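You operate a simulated robot arm through the tools that you are given. There is no shell and no other tool. Be economical: measure what you need, move in short steps, check, and stop when the job is done.

You are at the controls of a simulated robot arm. One attempt, no reset.

## Task
Take the ring with blue band on the top of the long steel table and put it away on the lower shelf of the parts trolley. Put the plate with yellow handle on the top of the mesh bench. Turn the blender dial to 8 turns. Turn the purple filler dial to 20 ml. Fetch the yellow-top block and set it in the steel tray. Shut the yellow drawer. Put the taped jar with green lid in the deep steel tray. Open the pot lid. Do these in any order. Set down upright: taped jar with green lid.

The check looks at the end state, three seconds after you hand in, the way a careful person would. Anything else that was tipped, shoved, dropped, spilled or broken makes it a failure. A push-on lid holds only when it is set on centred and level and pressed home; a screw cap is set on level and turned clockwise until tight.

## Robot
A 6-joint arm with a two-finger parallel gripper on a trunk, on a base that drives. Base frame: it is fixed to the floor where the robot stands at the start and does not move with it; the origin is under the middle of the robot, x ahead of it, y to its left, z up. Units: m, rad, N and s.
Its first joint turns from -2.897 to 2.897 rad. Places, roughly: blender dial [7.1, -1.2, 1.1]; deep steel tray (45x26x5 cm) [4.1, 0.8, 0.9]; lower shelf of the parts trolley [-0.2, 5.6, 0.3]; plate with yellow handle (15x10x8 cm) [4.5, 0.1, 0.9]; pot lid [5.3, -2.9, 1.1]; purple filler dial [4.1, 3, 0.8]; ring with blue band (8x7x5 cm) [4.5, -0.1, 0.9]; steel tray (30x22x5 cm) [2.4, 3.2, 0.8]; taped jar with green lid (8x8x11 cm) [6.9, 4.8, 1.3]; top of the mesh bench [6.9, 1.3, 0.8]; yellow drawer [3.5, 3.2, 0.8]; yellow-top block (5x5x3 cm) [3.5, 2.9, 0.8]. Payload 3.91 kg.
The tool frame sits at the grasp point between the pads (the TCP): z along the fingers, y along the line on which they close. The tips reach 0.03 m beyond it. The gripper opens to 0.11 m. The fingers are 0.02 m wide and 0.01 m thick; the gripper's body (0.048 by 0.112 m) begins 0.055 m behind the TCP.
Orientation is that of the tool frame in the base frame, as [roll, pitch, yaw] about the fixed x, y, z axes, in that order (R = Rz(yaw) Ry(pitch) Rx(roll)). With the fingers straight down and closing along the base's y, the tool's x points along the base's -x, its y along +y and its z along -z.

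## Interface
- The arm moves only by the tool apply_moves. Its argument "moves" is one flat list of numbers, 7 for each row, row after row: the shift along the base's x, y, z in m, then the turn, a rotation vector about the base's x, y, z in rad, then the finger opening in m, from 0 to 0.11. In form: [dx, dy, dz, ax, ay, az, fingers, dx, dy, dz, ax, ay, az, fingers, ...]. A call has 1 to 20 rows; each row shifts and turns the commanded pose from where the row before left it. Rows are played at 5 a second. More than 0.05 m and 0.15 rad between two rows, or a gripper value outside its range, and nothing of the call is played. Where a pose cannot be reached the arm comes as near as it can. A force on the tool above 40 N (or 10 N above the force at the start of the call, whichever is more), or a blocked arm, ends the call early, and 0.2 s more pass. The fingers move at their own pace (about 0.153 m/s each) and stop on an object; they squeeze with about 40 N. The grip force told is the motor's: it shows also when the fingers shut on nothing. Time passes only in rows, and 0.2 s behind the last, so rows that do not move let the fingers close. It gives the time, the measured TCP pose, the force on the tool (base axes), the opening and the grip force at its end, in the units of the frame above (readings bear some noise), with the torque about the TCP (base axes, N m) and any sound that the robot's microphone picked up, and new pictures: "views" is both (left out), scene, wrist or none.
- Cameras (640 x 400 px; columns grow to the right, rows downward): "scene" is now at [0.2218, 0.2132, 1.3936]; the picture's right is [-0.23, -0.97, 0.00], its down [-0.33, 0.08, -0.94] and it looks along [0.91, -0.22, -0.34] (base axes); focal length 262 px, centre (320, 200). "wrist" rides on the gripper at [0.072, 0.017, -0.103] in the tool frame; the picture's right is [-0.23, 0.97, 0.00], its down [-0.76, -0.18, -0.62] and it looks along [-0.61, -0.14, 0.78] (tool axes); focal length 222 px, centre (320, 200). There is no depth. A picture from a camera that has moved, and an enlarged one, comes with that camera's place and axes in the base frame and with its lens.
- roll_base(legs): drives the robot by 1 to 6 legs, each [ahead, turn to the left] in m and rad, along the robot's own axes; the way and the turn of a leg run together, so that a leg with both is an arc; at most 1.5 m and 3.142 rad a leg. The arm and the cameras ride along, it lands a little off, and it stops where it bumps. It gives what a move gives, and a new picture of the scene camera.
- head_to(pan, tilt): turns the head with the scene camera to pan (to the left, within 2.094 rad either way) and tilt (down, from -0.506 to 1.204), counted from straight ahead of the robot. It gives what a move gives, and a new picture of the scene camera.
- zoom(camera, box): a new picture of the part [left, top, right, bottom] of that camera's present view, enlarged. No time passes.
- sign_off(): hands the job in; it is judged then, once.

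Go step by step. Nothing tells you exact positions but the pictures and the camera data: compare them with the known pose of the tool, close in by small moves and look again before you grip or let go. The budget is 186 turns and 260 pictures, counting those below and the enlarged ones. Unless the task says otherwise, let go and move clear before handing in.

The tools are called after "Emit:" as a command line: name --argument value ..., lists and objects as JSON in quotes. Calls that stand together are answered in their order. apply_moves: Moves the arm, as the interface text tells. Its arguments: {"type":"object","properties":{"moves":{"type":"array","items":{"type":"number"}},"views":{"type":"string","enum":["both","scene","wrist","none"]}},"required":["moves"]} The other tools are called the same way: roll_base (legs) drives the base; head_to (pan, tilt) turns the head that bears the scene camera; zoom (camera, box) takes an enlarged picture of a part of a camera's view; sign_off () hands the job in.

At the start:

```text
time: 0.0
eef_pos: [0.6187, 0.1624, 1.1124]
tcp_rot: [-3.141, 0.0, -3.142]
wrist_force: [-0.1, 0.4, -0.2]
ft_torque: [-0.01, 0.02, 0.0]
grip_width: 0.1099
grasp_force: 0.0
robot x, y, heading: [-0.0029, 0.0013, 0.0]
head pan, tilt: [-0.234, 0.349]
```

scene: 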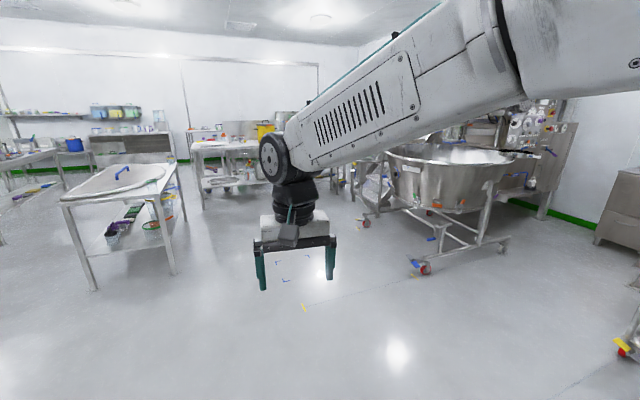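
wrist: 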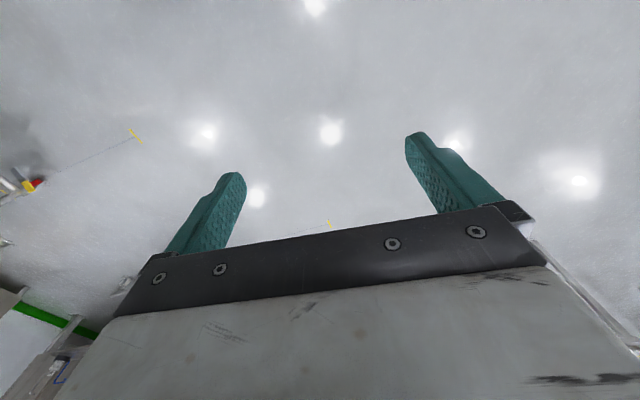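

I see a lab room with the arm in front of the camera. I'll look around by panning the head to learn the layout.

Emit:
head_to --pan 0.6 --tilt 0.25

Emit:
head_to --pan 1.6 --tilt 0.3

Emit:
head_to --pan -0.1 --tilt 0.2

```text
time: 1.2
eef_pos: [0.6203, 0.1614, 1.113]
tcp_rot: [-3.141, 0.001, 3.141]
wrist_force: [-0.7, -0.3, -0.7]
ft_torque: [-0.01, 0.01, -0.02]
grip_width: 0.1099
grasp_force: 0.0
robot x, y, heading: [-0.0007, 0.0019, -0.001]
head pan, tilt: [0.6, 0.25]
camera scene: at [0.2083, 0.2875, 1.403], right [0.56, -0.83, 0.0], down [-0.2, -0.14, -0.97], along [0.8, 0.55, -0.25], focal length 262 px, centre (320, 200)
```

scene: 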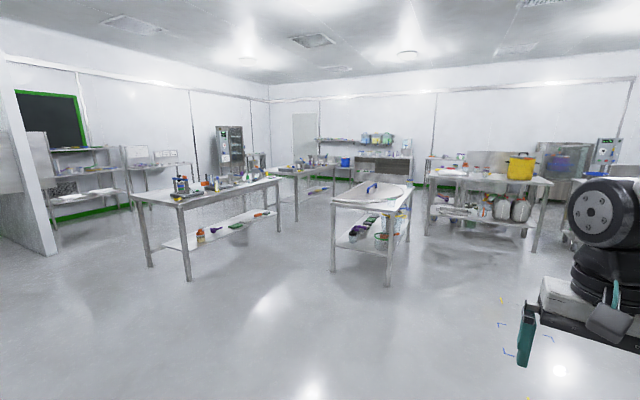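

```text
time: 2.4
eef_pos: [0.6195, 0.1621, 1.1129]
tcp_rot: [-3.141, 0.0, -3.14]
wrist_force: [-1.1, -0.5, -0.8]
ft_torque: [0.03, -0.01, -0.01]
grip_width: 0.11
grasp_force: 0.0
robot x, y, heading: [-0.0003, 0.0009, 0.001]
head pan, tilt: [1.6, 0.3]
camera scene: at [0.1285, 0.3282, 1.3983], right [1.0, 0.03, 0.0], down [0.01, -0.3, -0.96], along [-0.03, 0.95, -0.3], focal length 262 px, centre (320, 200)
```

scene: 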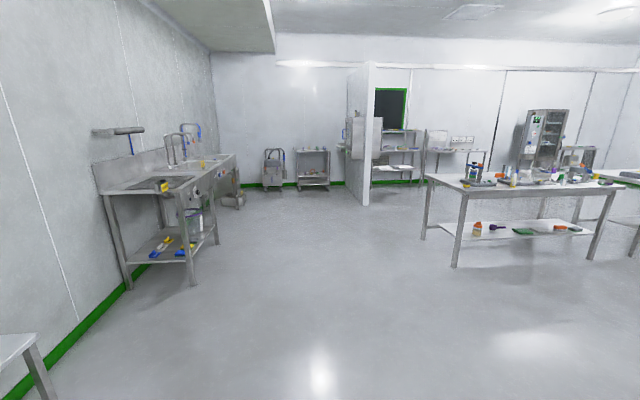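

```text
time: 4.2
eef_pos: [0.619, 0.1608, 1.1134]
tcp_rot: [3.142, 0.001, -3.141]
wrist_force: [0.2, 0.2, -0.2]
ft_torque: [0.0, -0.01, 0.0]
grip_width: 0.1099
grasp_force: 0.1
robot x, y, heading: [-0.0002, -0.0027, -0.001]
head pan, tilt: [-0.099, 0.201]
camera scene: at [0.224, 0.2256, 1.4076], right [-0.1, -1.0, 0.0], down [-0.2, 0.02, -0.98], along [0.98, -0.1, -0.2], focal length 262 px, centre (320, 200)
```

scene: 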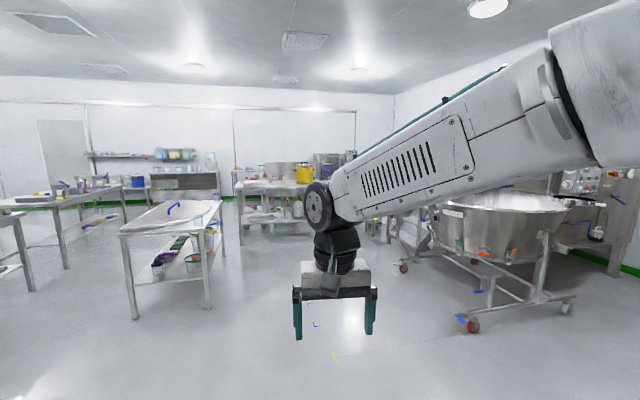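

Layout: table with steel tray ahead-left (x≈1.3–2.7, y≈2.5+), another one behind it holding the drawer and filler dial, the long steel table at x≈4. I'll drive toward the corridor in front of those tables.

Emit:
roll_base --legs '[[0, 1.02], [1.15, 0], [1.1, 0], [0, -1.02]]'

Emit:
head_to --pan 0.5 --tilt 0.45

```text
time: 20.6
eef_pos: [1.8593, 2.0271, 1.1126]
tcp_rot: [3.141, 0.001, 3.079]
wrist_force: [0.3, -0.5, -0.4]
ft_torque: [0.0, 0.02, -0.03]
grip_width: 0.1101
grasp_force: 0.0
robot x, y, heading: [1.2312, 1.903, -0.065]
head pan, tilt: [-0.099, 0.201]
camera scene: at [1.4692, 2.1156, 1.4075], right [-0.16, -0.99, 0.0], down [-0.2, 0.03, -0.98], along [0.97, -0.16, -0.2], focal length 262 px, centre (320, 200)
```

scene: 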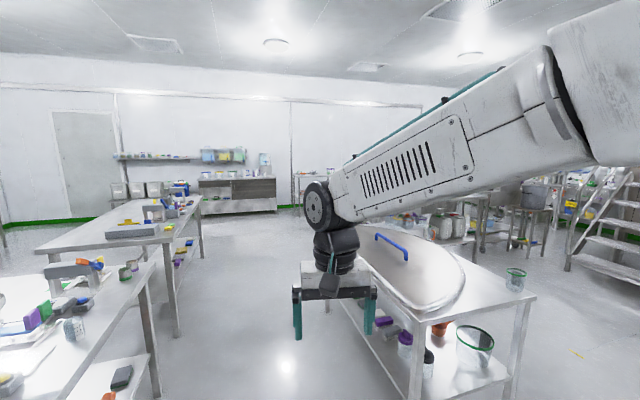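

```text
time: 21.6
eef_pos: [1.859, 2.0269, 1.1119]
tcp_rot: [3.141, 0.0, 3.08]
wrist_force: [-0.2, -0.2, 0.3]
ft_torque: [0.03, 0.0, 0.03]
grip_width: 0.1098
grasp_force: 0.0
robot x, y, heading: [1.2316, 1.9013, -0.064]
head pan, tilt: [0.499, 0.45]
camera scene: at [1.4606, 2.1694, 1.3844], right [0.42, -0.91, 0.0], down [-0.39, -0.18, -0.9], along [0.82, 0.38, -0.43], focal length 262 px, centre (320, 200)
```

scene: 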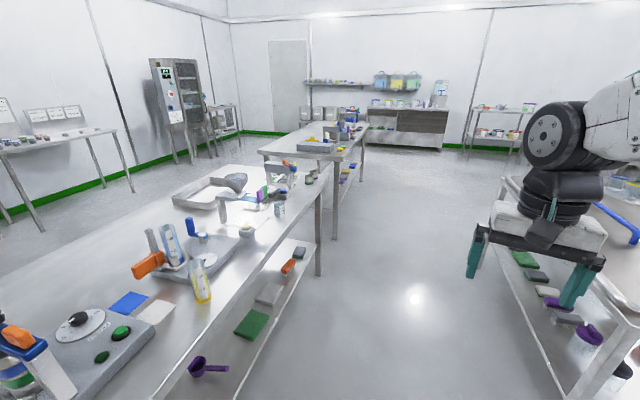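

I see table B beyond with the drawer/block near its left end. I'll zoom there and on table A.

Emit:
zoom --camera "scene" --box '[250, 90, 380, 170]'

Emit:
zoom --camera "scene" --box '[120, 140, 340, 280]'

```text
4.92 times, centred on (315, 130) of scene
camera zoom: at [1.4606, 2.1694, 1.3844], right [0.42, -0.91, 0.0], down [-0.39, -0.18, -0.9], along [0.82, 0.38, -0.43], focal length 1289 px, centre (345, 545)
```

zoom: 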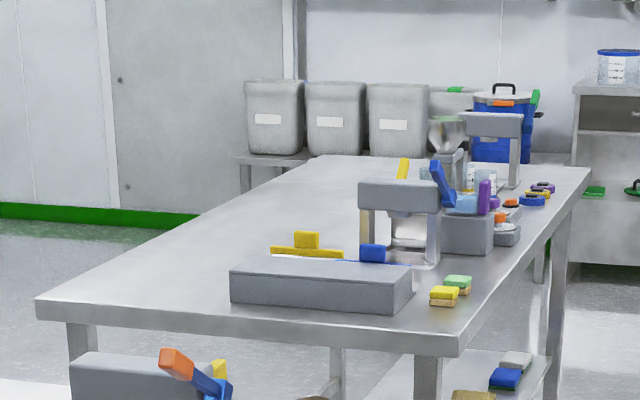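

```text
2.86 times, centred on (230, 210) of scene
camera zoom: at [1.4606, 2.1694, 1.3844], right [0.42, -0.91, 0.0], down [-0.39, -0.18, -0.9], along [0.82, 0.38, -0.43], focal length 748 px, centre (577, 171)
```

zoom: 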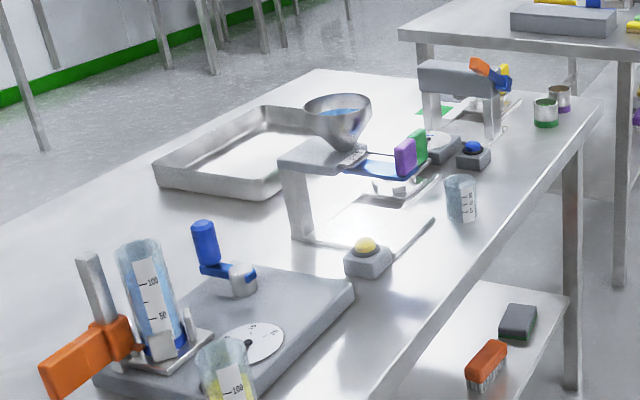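

The yellow drawer box and blocks are at table B's near corner. I'll drive along the corridor to face them.

Emit:
roll_base --legs '[[0, 0.317], [1.0, 0], [0, -0.25], [1.2, 0], [0, 1.57]]'

Emit:
head_to --pan -0.05 --tilt 0.6

```text
time: 36.8
eef_pos: [3.5906, 2.7855, 1.1138]
tcp_rot: [-3.14, 0.0, -2.132]
wrist_force: [-1.0, 0.0, -0.2]
ft_torque: [0.02, -0.02, 0.0]
grip_width: 0.1097
grasp_force: 0.0
robot x, y, heading: [3.399, 2.1719, 1.006]
head pan, tilt: [0.499, 0.45]
stopped in leg 5: the robot was blocked; the commanded pose is now the measured one
camera scene: at [3.2755, 2.5025, 1.3843], right [1.0, -0.06, 0.0], down [-0.03, -0.43, -0.9], along [0.06, 0.9, -0.44], focal length 262 px, centre (320, 200)
```

scene: 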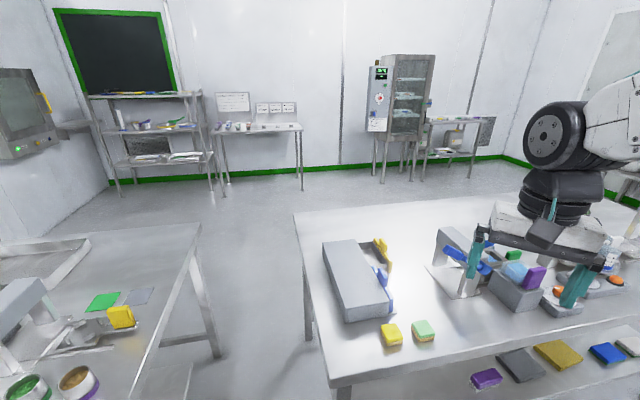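

```text
time: 37.7
eef_pos: [3.5906, 2.785, 1.1132]
tcp_rot: [-3.141, -0.001, -2.13]
wrist_force: [0.3, -0.4, 1.0]
ft_torque: [0.04, -0.02, -0.03]
grip_width: 0.1099
grasp_force: 0.1
robot x, y, heading: [3.3992, 2.1765, 1.005]
head pan, tilt: [-0.051, 0.6]
camera scene: at [3.3206, 2.483, 1.3708], right [0.82, -0.58, 0.0], down [-0.33, -0.46, -0.83], along [0.47, 0.67, -0.56], focal length 262 px, centre (320, 200)
```

scene: 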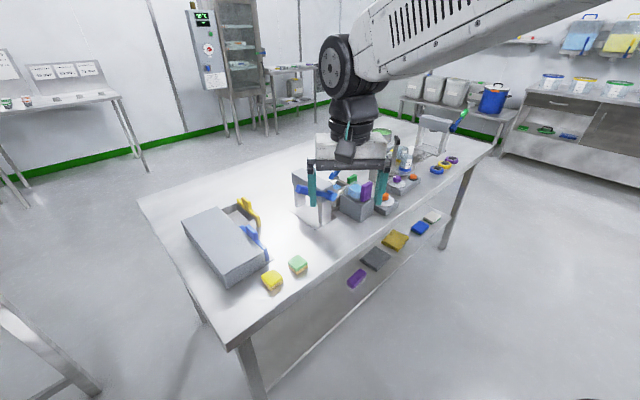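

The robot stands at about (3.40, 2.18), turned 1.0 rad. I'll nudge forward for reach, then zoom on the filler and drawer.

Emit:
roll_base --legs '[[0.15, 0]]'

Emit:
zoom --camera "scene" --box '[170, 120, 490, 320]'

```text
time: 39.1
eef_pos: [3.6691, 2.9129, 1.1127]
tcp_rot: [3.141, -0.001, -2.131]
wrist_force: [0.0, 0.2, -0.7]
ft_torque: [-0.03, 0.01, -0.03]
grip_width: 0.11
grasp_force: 0.0
robot x, y, heading: [3.4783, 2.3052, 1.009]
head pan, tilt: [-0.051, 0.6]
camera scene: at [3.4007, 2.6102, 1.3708], right [0.82, -0.58, 0.0], down [-0.33, -0.46, -0.82], along [0.47, 0.67, -0.57], focal length 262 px, centre (320, 200)
```

scene: 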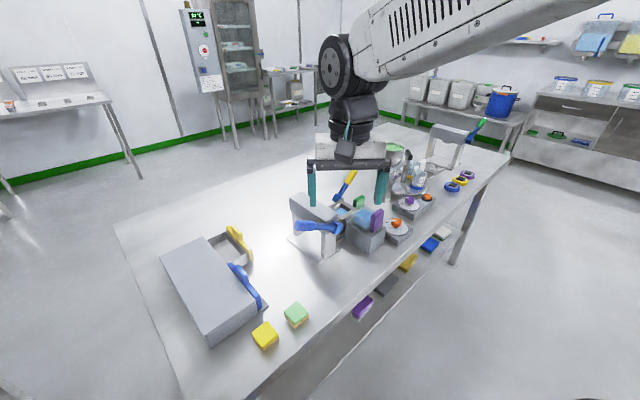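

```text
2.00 times, centred on (330, 220) of scene
camera zoom: at [3.4007, 2.6102, 1.3708], right [0.82, -0.58, 0.0], down [-0.33, -0.46, -0.82], along [0.47, 0.67, -0.57], focal length 524 px, centre (300, 160)
```

zoom: 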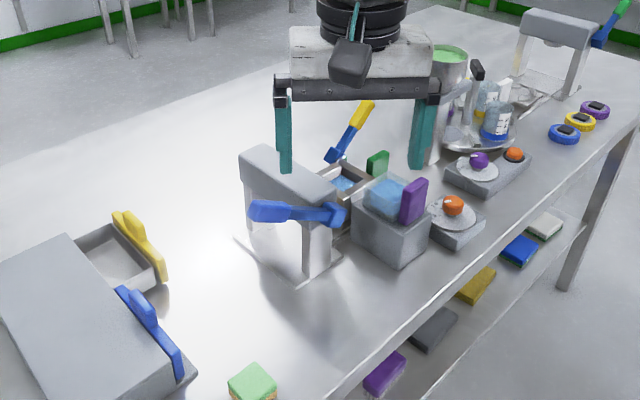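

Purple-knobbed filler is at about (4.07, 3.03); the yellow drawer's front is near x≈3.53, y≈3.18, open by ~5 cm. I'll close the fingers, square the gripper and go above a point just beyond the drawer front.

Emit:
apply_moves --moves '[-0.008, 0.034, 0.01, 0, 0, -0.126, 0, -0.01, 0.035, 0.01, 0, 0, -0.126, 0, -0.01, 0.035, 0, 0, 0, -0.126, 0, -0.01, 0.035, 0, 0, 0, -0.126, 0, -0.01, 0.035, 0, 0, 0, -0.126, 0, -0.01, 0.035, 0, 0, 0, -0.126, 0, -0.01, 0.035, 0, 0, 0, -0.126, 0, -0.01, 0.032, 0, 0, 0, -0.126, 0, 0, 0, -0.04, 0, 0, 0, 0, 0, 0, -0.04, 0, 0, 0, 0, 0, 0, -0.04, 0, 0, 0, 0]'

```text
time: 41.5
eef_pos: [3.5933, 3.1887, 1.0141]
tcp_rot: [3.139, 0.0, -3.141]
wrist_force: [-0.5, -0.1, -0.1]
ft_torque: [0.0, -0.01, -0.03]
grip_width: 0.0001
grasp_force: 38.0
robot x, y, heading: [3.4759, 2.3044, 1.01]
head pan, tilt: [-0.051, 0.6]
camera scene: at [3.4006, 2.6099, 1.3708], right [0.82, -0.58, 0.0], down [-0.33, -0.46, -0.83], along [0.47, 0.67, -0.56], focal length 262 px, centre (320, 200)
camera wrist: at [3.5202, 3.2056, 1.1179], right [0.22, 0.97, 0.0], down [0.76, -0.18, 0.62], along [0.61, -0.14, -0.78], focal length 222 px, centre (320, 200)
```

scene: 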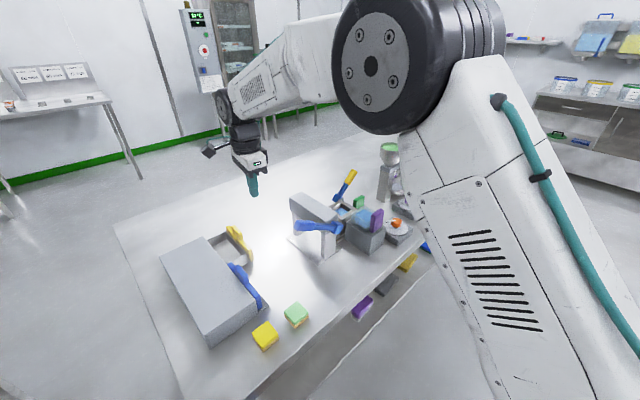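
wrist: 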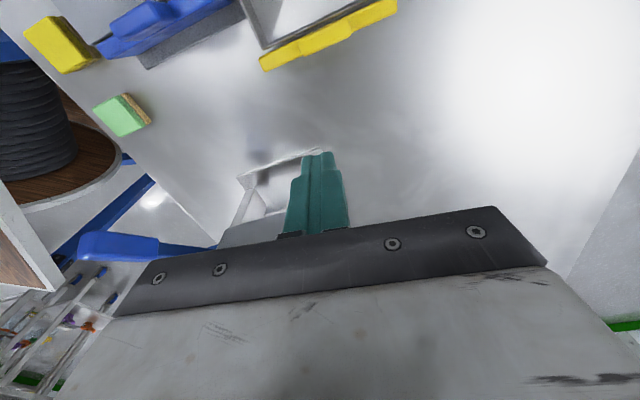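

The drawer front runs from about (3.54, 3.14) to (3.53, 3.28). I'll shift to its centre, descend and push it in gently.

Emit:
apply_moves --moves '[0, 0.022, -0.03, 0, 0, 0, 0, 0, 0, -0.045, 0, 0, 0, 0, 0, 0, -0.045, 0, 0, 0, 0, 0, 0, -0.03, 0, 0, 0, 0, -0.02, -0.002, 0, 0, 0, 0, 0, -0.015, -0.0016, 0, 0, 0, 0, 0, -0.01, -0.001, 0, 0, 0, 0, 0, -0.01, -0.001, 0, 0, 0, 0, 0, -0.01, -0.001, 0, 0, 0, 0, 0]'

```text
time: 43.5
eef_pos: [3.5257, 3.2039, 0.8621]
tcp_rot: [-3.141, 0.0, -3.139]
wrist_force: [-0.2, 0.1, -0.6]
ft_torque: [0.03, 0.0, 0.01]
grip_width: 0.0
grasp_force: 37.8
robot x, y, heading: [3.4787, 2.3029, 1.01]
head pan, tilt: [-0.051, 0.6]
camera scene: at [3.4007, 2.6102, 1.3708], right [0.82, -0.58, 0.0], down [-0.33, -0.46, -0.82], along [0.47, 0.67, -0.57], focal length 262 px, centre (320, 200)
camera wrist: at [3.4537, 3.2213, 0.9668], right [0.22, 0.97, 0.0], down [0.76, -0.18, 0.62], along [0.61, -0.14, -0.78], focal length 222 px, centre (320, 200)
```

scene: 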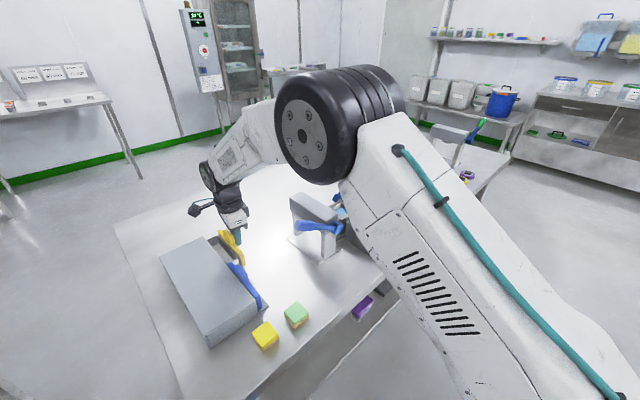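
wrist: 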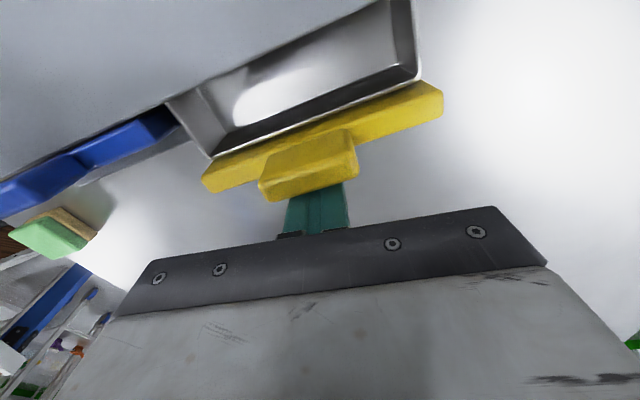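

The finger is at the yellow handle. I keep pushing along the drawer axis in small steps until it seats.

Emit:
apply_moves --moves '[-0.01, -0.001, 0, 0, 0, 0, 0, -0.01, -0.001, 0, 0, 0, 0, 0, -0.01, -0.001, 0, 0, 0, 0, 0, -0.008, -0.001, 0, 0, 0, 0, 0, -0.006, -0.001, 0, 0, 0, 0, 0, -0.005, 0, 0, 0, 0, 0, 0]'

```text
time: 45.0
eef_pos: [3.4858, 3.2, 0.8613]
tcp_rot: [-3.138, 0.004, -3.141]
wrist_force: [13.5, 0.7, 1.4]
ft_torque: [-0.07, 0.3, 0.18]
grip_width: 0.0001
grasp_force: 37.1
robot x, y, heading: [3.4752, 2.3038, 0.999]
head pan, tilt: [-0.051, 0.6]
stopped in row 6: the force on the tool passed its limit at 44 N (the readings are from after the stop); the commanded pose is now the measured one
camera scene: at [3.403, 2.6108, 1.3708], right [0.81, -0.58, 0.0], down [-0.33, -0.46, -0.82], along [0.48, 0.67, -0.57], focal length 262 px, centre (320, 200)
camera wrist: at [3.4131, 3.2176, 0.9661], right [0.23, 0.97, 0.0], down [0.76, -0.18, 0.63], along [0.61, -0.14, -0.78], focal length 222 px, centre (320, 200)
```

scene: 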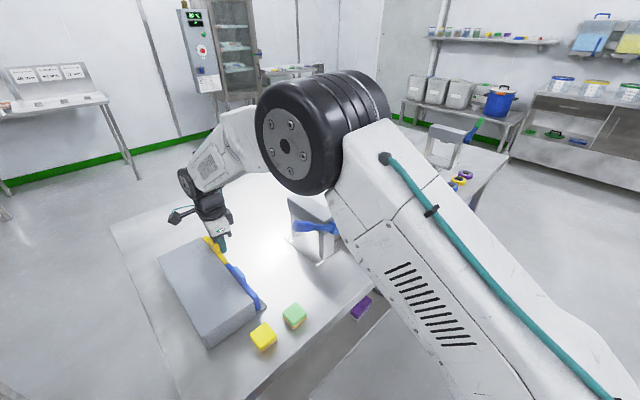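
wrist: 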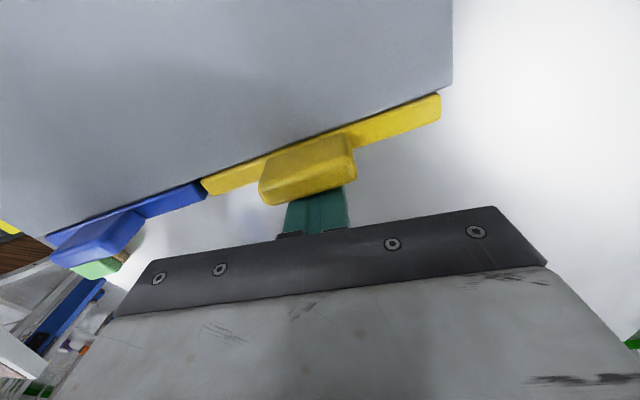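

The drawer is shut flush. I back off, rise, and go to look at the purple filler from above.

Emit:
apply_moves --moves '[0.025, 0.002, 0, 0, 0, 0, 0, 0.02, 0, 0.02, 0, 0, 0, 0, 0, 0, 0.05, 0, 0, 0, 0, 0, 0, 0.05, 0, 0, 0, 0, 0, 0, 0.05, 0, 0, 0, 0, 0, 0, 0.05, 0, 0, 0, 0, 0.02, -0.02, 0.05, 0, 0, 0, 0, 0.03, -0.02, 0.04, 0, 0, 0, 0.05, 0.04, -0.03, 0.01, 0, 0, 0, 0.05, 0.04, -0.03, 0, 0, 0, 0, 0.05, 0.045, -0.02, 0, 0, 0, 0, 0.05, 0.045, -0.02, 0, 0, 0, 0, 0.05, 0.045, -0.02, 0, 0, 0, 0, 0.05, 0.045, -0.02, 0, 0, 0, 0, 0.05, 0.045, 0, 0, 0, 0, 0, 0.05, 0.045, 0, 0, 0, 0, 0, 0.05]'

```text
refused: row 7 steps farther than a row can; nothing moved
```

Emit:
apply_moves --moves '[0.025, 0.002, 0, 0, 0, 0, 0, 0.02, 0, 0.02, 0, 0, 0, 0, 0, 0, 0.05, 0, 0, 0, 0, 0, 0, 0.05, 0, 0, 0, 0, 0, 0, 0.05, 0, 0, 0, 0, 0, 0, 0.05, 0, 0, 0, 0, 0.02, -0.02, 0.04, 0, 0, 0, 0, 0.03, -0.02, 0.03, 0, 0, 0, 0.05, 0.04, -0.025, 0.01, 0, 0, 0, 0.05, 0.04, -0.025, 0, 0, 0, 0, 0.05, 0.045, -0.02, 0, 0, 0, 0, 0.05, 0.045, -0.02, 0, 0, 0, 0, 0.05, 0.045, -0.02, 0, 0, 0, 0, 0.05, 0.045, -0.02, 0, 0, 0, 0, 0.05, 0.045, 0, 0, 0, 0, 0, 0.05, 0.045, 0, 0, 0, 0, 0, 0.05]'

```text
time: 48.5
eef_pos: [3.9272, 3.031, 1.1646]
tcp_rot: [-3.139, 0.003, 3.141]
wrist_force: [0.0, 0.6, 0.4]
ft_torque: [0.01, -0.04, -0.03]
grip_width: 0.0503
grasp_force: 0.1
robot x, y, heading: [3.4766, 2.3053, 1.002]
head pan, tilt: [-0.051, 0.6]
camera scene: at [3.4017, 2.6104, 1.3708], right [0.82, -0.58, 0.0], down [-0.33, -0.46, -0.83], along [0.48, 0.67, -0.56], focal length 262 px, centre (320, 200)
camera wrist: at [3.855, 3.0482, 1.2688], right [0.23, 0.97, 0.0], down [0.76, -0.18, 0.63], along [0.61, -0.14, -0.78], focal length 222 px, centre (320, 200)
```

scene: 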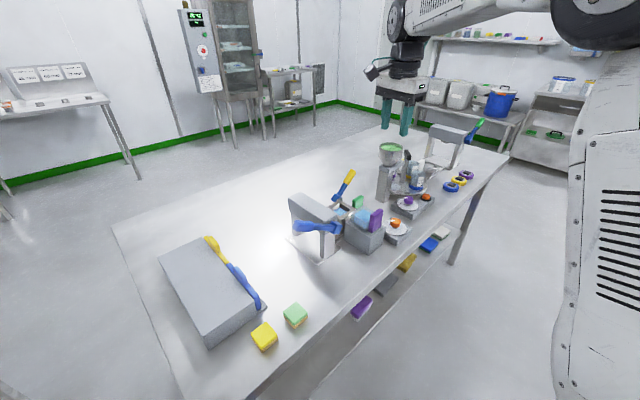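
wrist: 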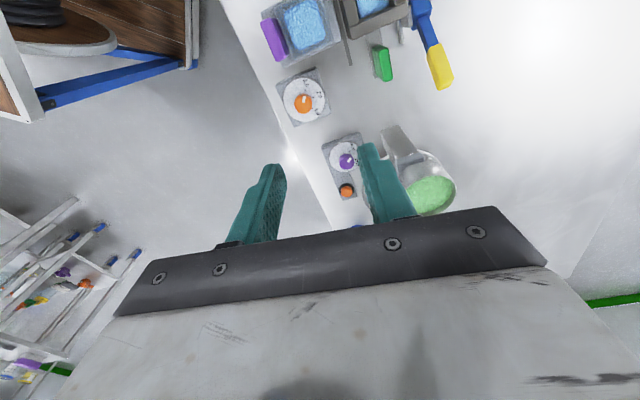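

I see the purple knob near (4.09, 3.05), with a hopper close to it. I zoom to read the scale.

Emit:
zoom --camera "wrist" --box '[280, 110, 440, 210]'

Emit:
zoom --camera "scene" --box '[330, 120, 490, 250]'

```text
4.00 times, centred on (360, 160) of wrist
camera zoom: at [3.855, 3.0482, 1.2688], right [0.23, 0.97, 0.0], down [0.76, -0.18, 0.63], along [0.61, -0.14, -0.78], focal length 888 px, centre (160, 360)
```

zoom: 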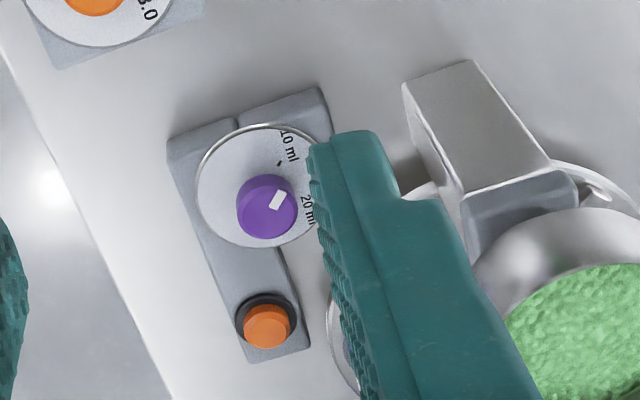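

```text
3.08 times, centred on (410, 185) of scene
camera zoom: at [3.4017, 2.6104, 1.3708], right [0.82, -0.58, 0.0], down [-0.33, -0.46, -0.83], along [0.48, 0.67, -0.56], focal length 806 px, centre (43, 246)
```

zoom: 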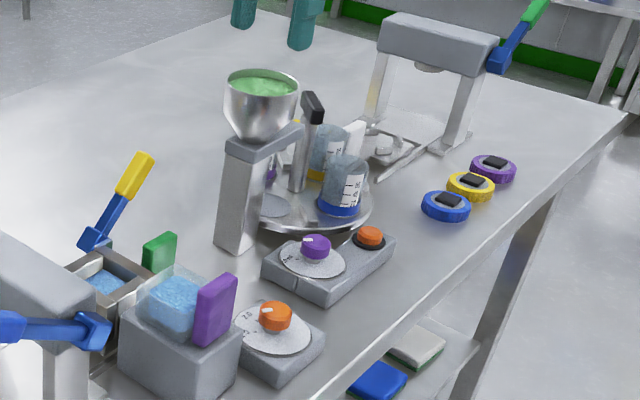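

The labels are partly hidden by a finger; I open the fingers and shift to see the entire dial.

Emit:
apply_moves --moves '[0.02, 0.0, -0.02, 0, 0, 0, 0.11, 0.02, 0.0, -0.03, 0, 0, 0, 0.11]' --views "none"

Emit:
zoom --camera "wrist" --box '[280, 100, 440, 200]'

```text
time: 49.0
eef_pos: [3.9686, 3.0325, 1.1127]
tcp_rot: [-3.141, 0.004, -3.141]
wrist_force: [-0.3, 0.9, 0.4]
ft_torque: [0.02, 0.0, 0.0]
grip_width: 0.1101
grasp_force: 0.0
robot x, y, heading: [3.4784, 2.3023, 1.005]
head pan, tilt: [-0.051, 0.6]
```

```text
4.00 times, centred on (360, 150) of wrist
camera zoom: at [3.8957, 3.0502, 1.2161], right [0.23, 0.97, 0.0], down [0.76, -0.18, 0.63], along [0.61, -0.14, -0.78], focal length 888 px, centre (160, 400)
```

zoom: 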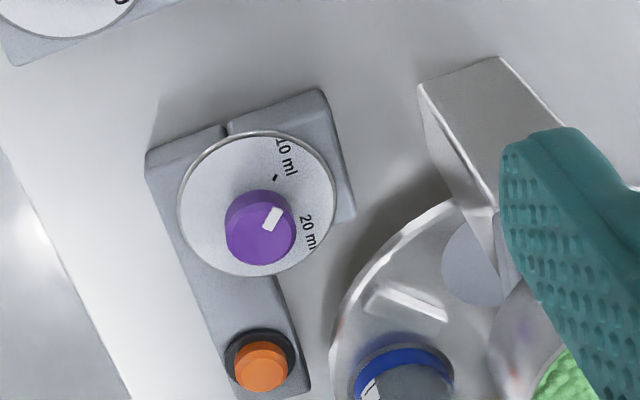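

Pointer is now at 10 ml (about 135° from +x), and 20 ml lies about 90° clockwise from it. I turn the gripper to an orientation that leaves room for a −90° turn, above the knob at (4.089, 3.053).

Emit:
apply_moves --moves '[0.006, 0.001, 0, 0, 0, 0.144, 0.06, 0.006, 0.001, 0, 0, 0, 0.144, 0.06, 0.006, 0.001, 0, 0, 0, 0.144, 0.06, 0.006, 0.001, 0, 0, 0, 0.144, 0.06, 0.006, 0.001, 0, 0, 0, 0.144, 0.06, 0.006, 0.001, 0, 0, 0, 0.144, 0.06, 0.006, 0.001, 0, 0, 0, 0.144, 0.06, 0.006, 0.001, 0, 0, 0, 0.144, 0.06, 0.006, 0.001, 0, 0, 0, 0.144, 0.06, 0.006, 0.001, 0, 0, 0, 0.144, 0.06, 0.006, 0.001, 0, 0, 0, 0.144, 0.06, 0.006, 0.001, 0, 0, 0, 0.144, 0.06, 0.006, 0.001, 0, 0, 0, 0.144, 0.06, 0.006, 0.001, 0, 0, 0, 0.144, 0.06, 0.006, 0.001, 0, 0, 0, 0.144, 0.06, 0.006, 0.001, 0, 0, 0, 0.144, 0.06, 0.006, 0.001, 0, 0, 0, 0.144, 0.06, 0.006, 0.001, 0, 0, 0, 0.144, 0.06, 0.006, 0.001, 0, 0, 0, 0.144, 0.06, 0.006, 0.001, 0, 0, 0, 0.144, 0.06]'

```text
time: 53.2
eef_pos: [4.0903, 3.0519, 1.1123]
tcp_rot: [-3.14, 0.003, -0.26]
wrist_force: [0.0, -1.1, -0.1]
ft_torque: [-0.04, 0.05, 0.01]
grip_width: 0.0599
grasp_force: 0.1
robot x, y, heading: [3.4776, 2.3029, 1.006]
head pan, tilt: [-0.051, 0.6]
camera scene: at [3.4022, 2.6106, 1.3708], right [0.82, -0.58, 0.0], down [-0.33, -0.46, -0.83], along [0.48, 0.67, -0.56], focal length 262 px, centre (320, 200)
camera wrist: at [4.1554, 3.0168, 1.2167], right [-0.47, -0.88, 0.0], down [-0.69, 0.37, 0.63], along [-0.55, 0.3, -0.78], focal length 222 px, centre (320, 200)
```

scene: 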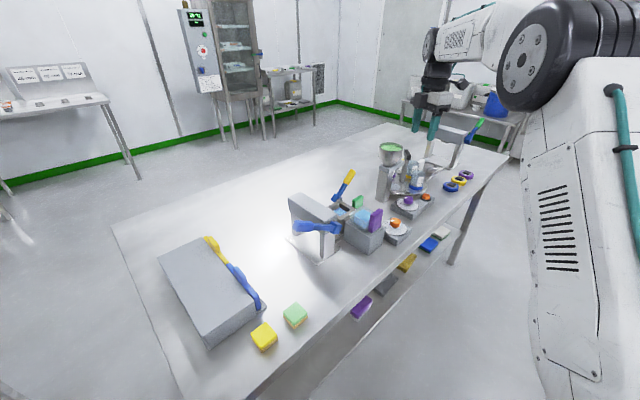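
wrist: 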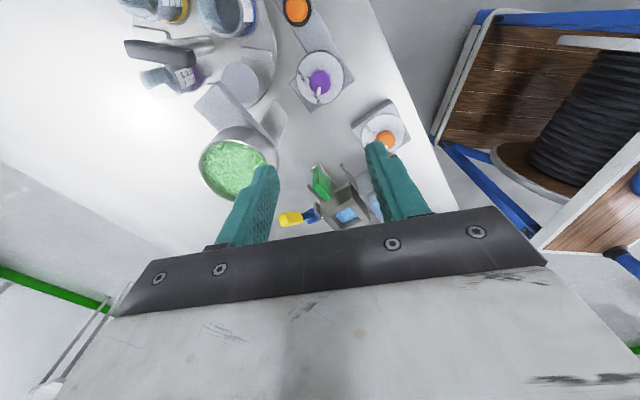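

Alignment is confirmed at about (4.092, 3.052). I descend straight around the knob.

Emit:
apply_moves --moves '[0.002, 0, -0.045, 0, 0, 0, 0.06, 0, 0, -0.045, 0, 0, 0, 0.06, 0, 0, -0.045, 0, 0, 0, 0.06, 0, 0, -0.045, 0, 0, 0, 0.06, 0, 0, -0.03, 0, 0, 0, 0.06, 0, 0, -0.02, 0, 0, 0, 0.055]'

```text
time: 54.6
eef_pos: [4.0921, 3.0508, 0.8818]
tcp_rot: [-3.136, 0.003, -0.261]
wrist_force: [0.2, -0.6, -0.3]
ft_torque: [0.02, -0.02, -0.01]
grip_width: 0.0551
grasp_force: 0.0
robot x, y, heading: [3.4816, 2.3046, 1.003]
head pan, tilt: [-0.051, 0.6]
camera scene: at [3.4022, 2.6105, 1.3708], right [0.82, -0.58, 0.0], down [-0.33, -0.46, -0.83], along [0.48, 0.67, -0.56], focal length 262 px, centre (320, 200)
camera wrist: at [4.1579, 3.0158, 0.9855], right [-0.47, -0.88, 0.0], down [-0.69, 0.37, 0.63], along [-0.55, 0.3, -0.78], focal length 222 px, centre (320, 200)
```

scene: 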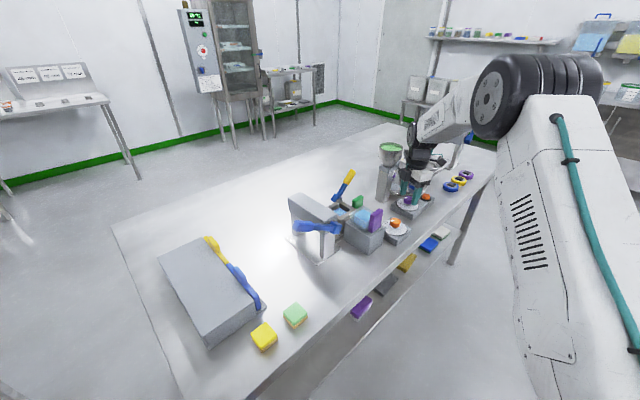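
wrist: 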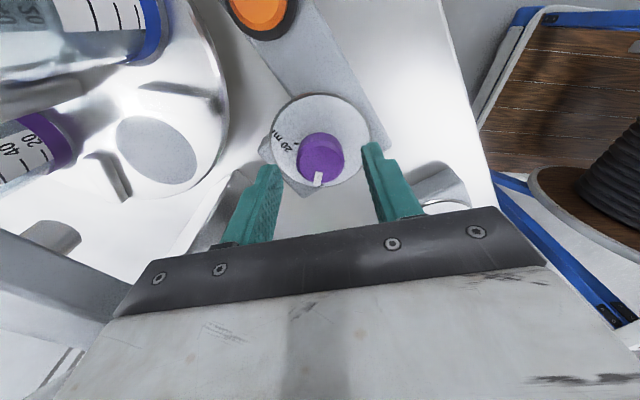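

Knob sits between the fingers. I shift slightly, lower a bit more and close.

Emit:
apply_moves --moves '[0.007, -0.001, -0.004, 0, 0, 0, 0.055, 0, 0, -0.004, 0, 0, 0, 0.05, 0, 0, 0, 0, 0, 0, 0.025, 0, 0, 0, 0, 0, 0, 0.025, 0, 0, 0, 0, 0, 0, 0.025]' --views "none"

Emit:
zoom --camera "wrist" --box '[240, 80, 400, 240]'

```text
time: 55.9
eef_pos: [4.0986, 3.0481, 0.873]
tcp_rot: [-3.141, 0.003, -0.264]
wrist_force: [-9.2, -21.7, 0.6]
ft_torque: [-0.66, 0.61, 0.08]
grip_width: 0.0317
grasp_force: 45.3
robot x, y, heading: [3.4787, 2.3051, 1.004]
head pan, tilt: [-0.051, 0.6]
```

```text
2.50 times, centred on (320, 160) of wrist
camera zoom: at [4.1645, 3.0137, 0.9776], right [-0.47, -0.88, 0.0], down [-0.69, 0.37, 0.63], along [-0.55, 0.3, -0.78], focal length 555 px, centre (320, 300)
```

zoom: 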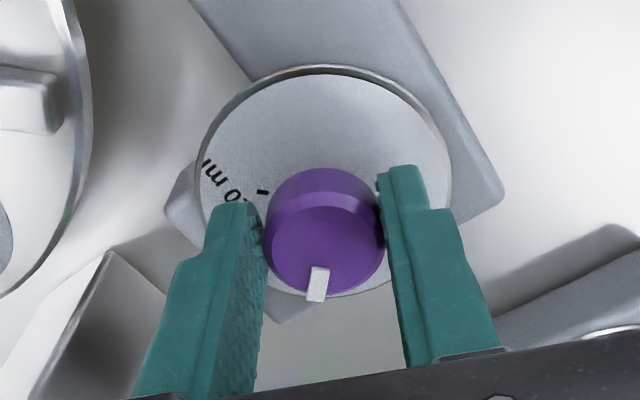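

Gripped. Slight sideways force, so I centre by 3 mm and rotate −1.5 rad, then check the pointer.

Emit:
apply_moves --moves '[-0.001, -0.003, 0, 0, 0, 0, 0.025, 0, 0, 0, 0, 0, -0.14, 0.025, 0, 0, 0, 0, 0, -0.14, 0.025, 0, 0, 0, 0, 0, -0.14, 0.025, 0, 0, 0, 0, 0, -0.14, 0.025, 0, 0, 0, 0, 0, -0.14, 0.025, 0, 0, 0, 0, 0, -0.14, 0.025, 0, 0, 0, 0, 0, -0.14, 0.025, 0, 0, 0, 0, 0, -0.14, 0.025, 0, 0, 0, 0, 0, -0.14, 0.025, 0, 0, 0, 0, 0, -0.14, 0.025, 0, 0, 0, 0, 0, -0.1, 0.025]' --views "none"

Emit:
zoom --camera "wrist" --box '[240, 80, 400, 240]'

```text
time: 57.5
eef_pos: [4.0958, 3.0462, 0.874]
tcp_rot: [3.138, 0.0, -1.139]
wrist_force: [-6.0, -5.9, 7.0]
ft_torque: [-0.02, 0.46, 0.02]
grip_width: 0.0312
grasp_force: 45.1
robot x, y, heading: [3.4762, 2.3012, 1.004]
head pan, tilt: [-0.051, 0.6]
stopped in row 8: the force on the tool passed its limit at 41 N (the readings are from after the stop); the commanded pose is now the measured one
```

```text
2.50 times, centred on (320, 160) of wrist
camera zoom: at [4.111, 2.9738, 0.978], right [-0.98, -0.2, 0.0], down [-0.16, 0.77, 0.62], along [-0.13, 0.61, -0.78], focal length 555 px, centre (320, 300)
```

zoom: 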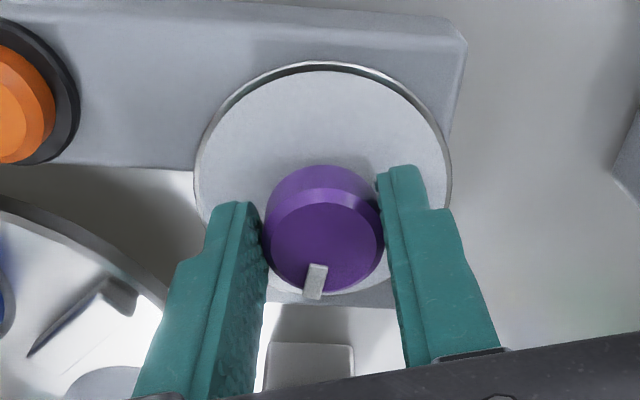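

It turned by ~50° before off-centre force stopped it. I re-centre a little and continue.

Emit:
apply_moves --moves '[-0.002, -0.001, 0, 0, 0, 0, 0.025, 0, 0, 0, 0, 0, -0.1, 0.025, -0.0005, 0, 0, 0, 0, -0.1, 0.025, -0.0005, 0, 0, 0, 0, -0.1, 0.025, -0.0005, 0, 0, 0, 0, -0.1, 0.025, -0.0005, 0, 0, 0, 0, -0.1, 0.025, 0, 0, 0, 0, 0, -0.1, 0.025]' --views "none"

Emit:
zoom --camera "wrist" --box '[240, 80, 400, 240]'

```text
time: 59.1
eef_pos: [4.0929, 3.0452, 0.8736]
tcp_rot: [3.141, 0.004, -1.741]
wrist_force: [17.8, 6.8, 11.5]
ft_torque: [0.68, -0.87, -0.01]
grip_width: 0.0313
grasp_force: 44.5
robot x, y, heading: [3.4815, 2.3039, 1.001]
head pan, tilt: [-0.051, 0.6]
```

```text
2.50 times, centred on (320, 160) of wrist
camera zoom: at [4.0644, 2.9772, 0.9777], right [-0.92, 0.39, 0.0], down [0.3, 0.72, 0.63], along [0.24, 0.58, -0.78], focal length 555 px, centre (320, 300)
```

zoom: 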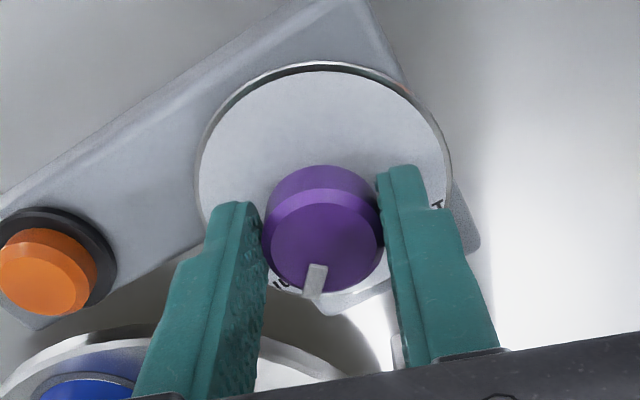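

Total turn is ~85°. I release, rise and check the pointer against the 20 ml mark.

Emit:
apply_moves --moves '[0, 0, 0, 0, 0, 0, 0.055, 0, 0, 0, 0, 0, 0, 0.055, 0, 0, 0.03, 0, 0, 0, 0.06, 0, 0, 0.05, 0, 0, 0, 0.08, 0, 0, 0.05, 0, 0, 0, 0.11]' --views "none"

Emit:
zoom --camera "wrist" --box '[240, 40, 400, 140]'

```text
time: 60.4
eef_pos: [4.0896, 3.0454, 1.0014]
tcp_rot: [3.137, -0.001, -1.738]
wrist_force: [-0.7, -0.7, -0.8]
ft_torque: [-0.01, 0.06, 0.0]
grip_width: 0.1101
grasp_force: 0.0
robot x, y, heading: [3.4799, 2.3012, 1.002]
head pan, tilt: [-0.051, 0.6]
```

```text
4.00 times, centred on (320, 90) of wrist
camera zoom: at [4.0609, 2.9768, 1.1061], right [-0.92, 0.39, 0.0], down [0.3, 0.72, 0.62], along [0.24, 0.58, -0.78], focal length 888 px, centre (320, 640)
```

zoom: 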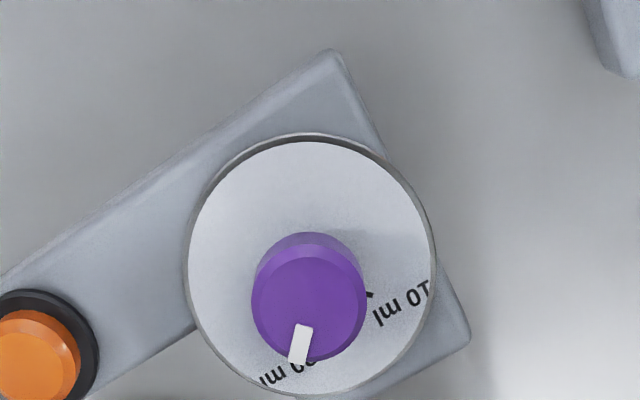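

Pointer looks near 53°; I need a clear view of the 20 ml tick, so I turn the gripper back and look from the other side.

Emit:
apply_moves --moves '[0, 0, 0, 0, 0, 0.147, 0.11, 0, 0, 0, 0, 0, 0.147, 0.11, 0, 0, 0, 0, 0, 0.147, 0.11, 0, 0, 0, 0, 0, 0.147, 0.11, 0, 0, 0, 0, 0, 0.147, 0.11, 0, 0, 0, 0, 0, 0.147, 0.11, 0, 0, 0, 0, 0, 0.147, 0.11, 0, 0, 0, 0, 0, 0.147, 0.11, 0, 0, 0, 0, 0, 0.147, 0.11, 0, 0, 0, 0, 0, 0.147, 0.11]' --views "none"

Emit:
zoom --camera "wrist" --box '[240, 40, 400, 140]'

```text
time: 62.5
eef_pos: [4.0913, 3.0449, 1.0031]
tcp_rot: [3.138, 0.001, -0.266]
wrist_force: [-0.5, -0.2, -0.3]
ft_torque: [0.03, 0.0, 0.02]
grip_width: 0.11
grasp_force: 0.0
robot x, y, heading: [3.4782, 2.3022, 1.006]
head pan, tilt: [-0.051, 0.6]
```

```text
4.00 times, centred on (320, 90) of wrist
camera zoom: at [4.1576, 3.011, 1.1074], right [-0.48, -0.88, 0.0], down [-0.69, 0.37, 0.62], along [-0.55, 0.29, -0.78], focal length 888 px, centre (320, 640)
```

zoom: 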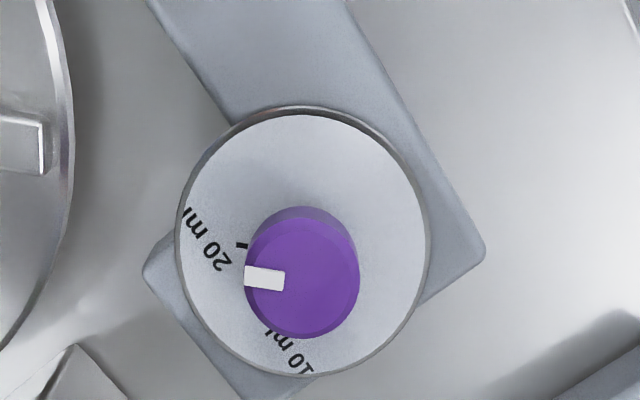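

I need greater precision; I take a tighter zoom of the dial.

Emit:
zoom --camera "wrist" --box '[276, 62, 356, 140]'

```text
5.13 times, centred on (316, 101) of wrist
camera zoom: at [4.1576, 3.011, 1.1074], right [-0.48, -0.88, 0.0], down [-0.69, 0.37, 0.62], along [-0.55, 0.29, -0.78], focal length 1139 px, centre (340, 708)
```

zoom: 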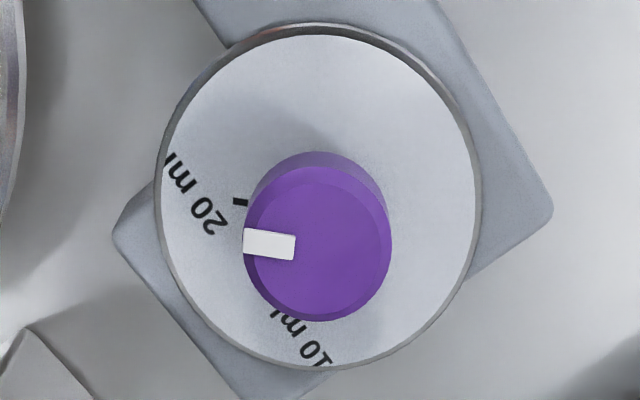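

By the tighter measurement pointer (54°) and 20 ml mark (53–55°) agree, so the dial is set. Next the yellow-top block at about (3.476, 2.916): I rise and go above it.

Emit:
apply_moves --moves '[0, 0, 0.04, 0, 0, -0.1438, 0.1, 0, 0, 0.04, 0, 0, -0.1438, 0.09, 0, 0, 0.04, 0, 0, -0.1438, 0.09, -0.034, -0.0076, 0, 0, 0, -0.1438, 0.09, -0.034, -0.0076, 0, 0, 0, -0.1438, 0.09, -0.034, -0.0076, 0, 0, 0, -0.1438, 0.09, -0.034, -0.0076, 0, 0, 0, -0.1438, 0.09, -0.034, -0.0076, 0, 0, 0, -0.1438, 0.09, -0.034, -0.0076, 0, 0, 0, -0.1438, 0.09, -0.034, -0.0076, 0, 0, 0, -0.1438, 0.09, -0.034, -0.0076, 0, 0, 0, -0.1438, 0.09, -0.034, -0.0076, 0, 0, 0, -0.1438, 0.09, -0.034, -0.0076, 0, 0, 0, -0.1438, 0.09, -0.034, -0.0076, 0, 0, 0, -0.1438, 0.09, -0.034, -0.0076, 0, 0, 0, -0.1438, 0.09, -0.034, -0.0076, 0, 0, 0, -0.1438, 0.09, -0.034, -0.0076, 0, 0, 0, -0.1438, 0.09, -0.034, -0.0076, 0, 0, 0, -0.1438, 0.09, -0.034, -0.0076, 0, 0, 0, -0.1438, 0.09, -0.034, -0.0076, 0, 0, 0, -0.1438, 0.09]'

```text
time: 66.8
eef_pos: [3.5132, 2.9146, 1.1244]
tcp_rot: [3.138, 0.002, 3.136]
wrist_force: [0.3, -0.5, -0.5]
ft_torque: [0.0, 0.0, 0.0]
grip_width: 0.09
grasp_force: 0.0
robot x, y, heading: [3.4764, 2.2993, 1.003]
head pan, tilt: [-0.051, 0.6]
camera scene: at [3.4022, 2.6105, 1.3708], right [0.82, -0.58, 0.0], down [-0.33, -0.46, -0.82], along [0.48, 0.67, -0.57], focal length 262 px, centre (320, 200)
camera wrist: at [3.4409, 2.9323, 1.2286], right [0.23, 0.97, 0.0], down [0.76, -0.18, 0.62], along [0.61, -0.14, -0.78], focal length 222 px, centre (320, 200)
```

scene: 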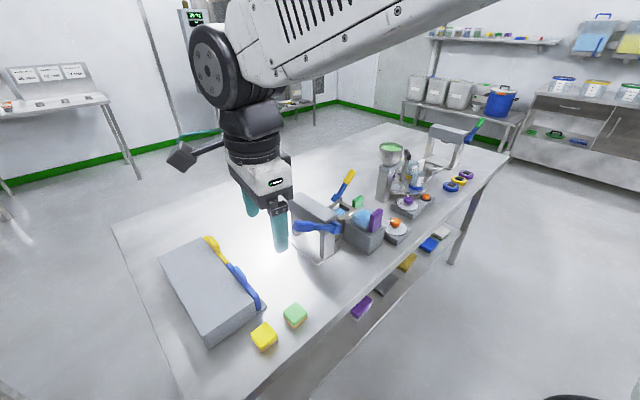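
wrist: 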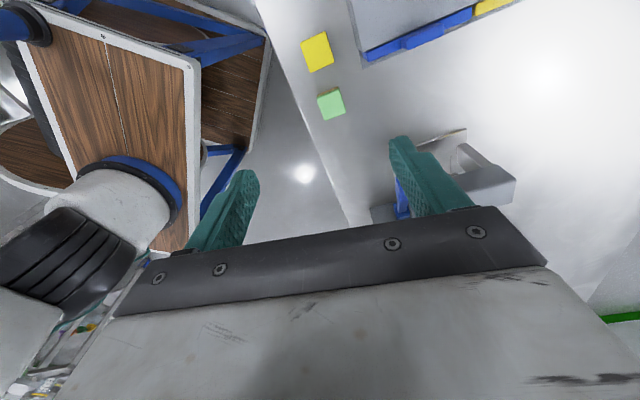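

Block is axis-aligned, centre about (3.476, 2.921). I move over it and descend.

Emit:
apply_moves --moves '[-0.037, 0.007, 0, 0, 0, 0, 0.09, 0, 0, -0.05, 0, 0, 0, 0.09, 0, 0, -0.05, 0, 0, 0, 0.09, 0, 0, -0.05, 0, 0, 0, 0.09, 0, 0, -0.05, 0, 0, 0, 0.09, 0, 0, -0.05, 0, 0, 0, 0.09]'

```text
time: 68.2
eef_pos: [3.477, 2.9232, 0.8717]
tcp_rot: [3.137, 0.003, 3.14]
wrist_force: [-0.7, -0.6, 0.5]
ft_torque: [0.02, 0.03, -0.03]
grip_width: 0.09
grasp_force: 0.0
robot x, y, heading: [3.4803, 2.3042, 1.002]
head pan, tilt: [-0.051, 0.6]
camera scene: at [3.402, 2.61, 1.3709], right [0.82, -0.58, 0.0], down [-0.33, -0.46, -0.83], along [0.48, 0.67, -0.56], focal length 262 px, centre (320, 200)
camera wrist: at [3.4043, 2.9397, 0.9759], right [0.23, 0.97, 0.0], down [0.76, -0.18, 0.62], along [0.61, -0.14, -0.78], focal length 222 px, centre (320, 200)
```

scene: 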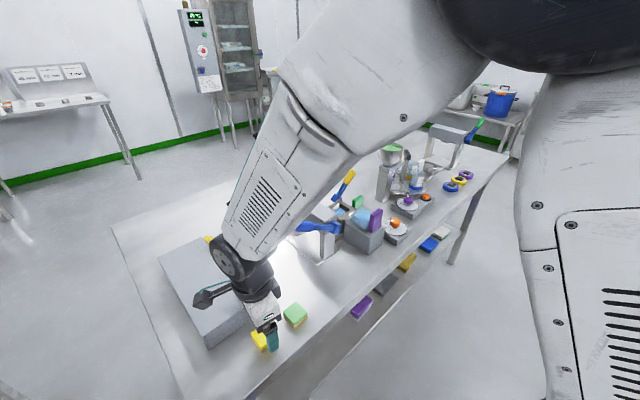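
wrist: 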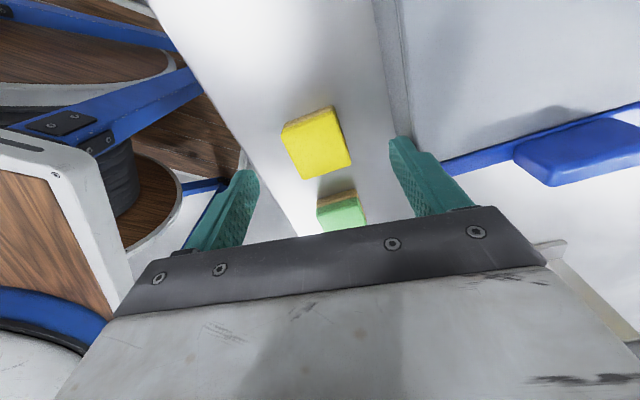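

The right finger is close to the drawer box, so I narrow the opening and lower, then grip.

Emit:
apply_moves --moves '[-0.002, -0.005, 0, 0, 0, 0, 0.064, 0, 0, 0, 0, 0, 0, 0.064, 0, 0, -0.02, 0, 0, 0, 0.064, 0, 0, -0.014, 0, 0, 0, 0.064, 0, 0, 0, 0, 0, 0, 0.03, 0, 0, 0, 0, 0, 0, 0.03, 0, 0, 0, 0, 0, 0, 0.03]' --views "wrist"

```text
time: 69.8
eef_pos: [3.4758, 2.9183, 0.8391]
tcp_rot: [3.137, 0.001, 3.138]
wrist_force: [-0.6, -0.7, -0.3]
ft_torque: [0.0, 0.02, 0.0]
grip_width: 0.0408
grasp_force: 40.2
robot x, y, heading: [3.4756, 2.2997, 0.999]
head pan, tilt: [-0.051, 0.6]
camera wrist: at [3.403, 2.9359, 0.9426], right [0.23, 0.97, 0.0], down [0.76, -0.18, 0.62], along [0.61, -0.14, -0.78], focal length 222 px, centre (320, 200)
```

wrist: 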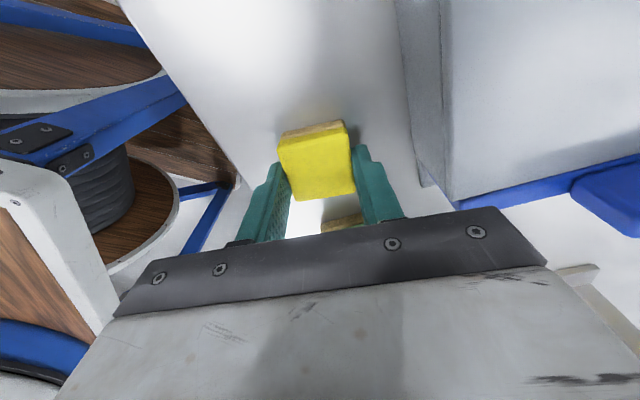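

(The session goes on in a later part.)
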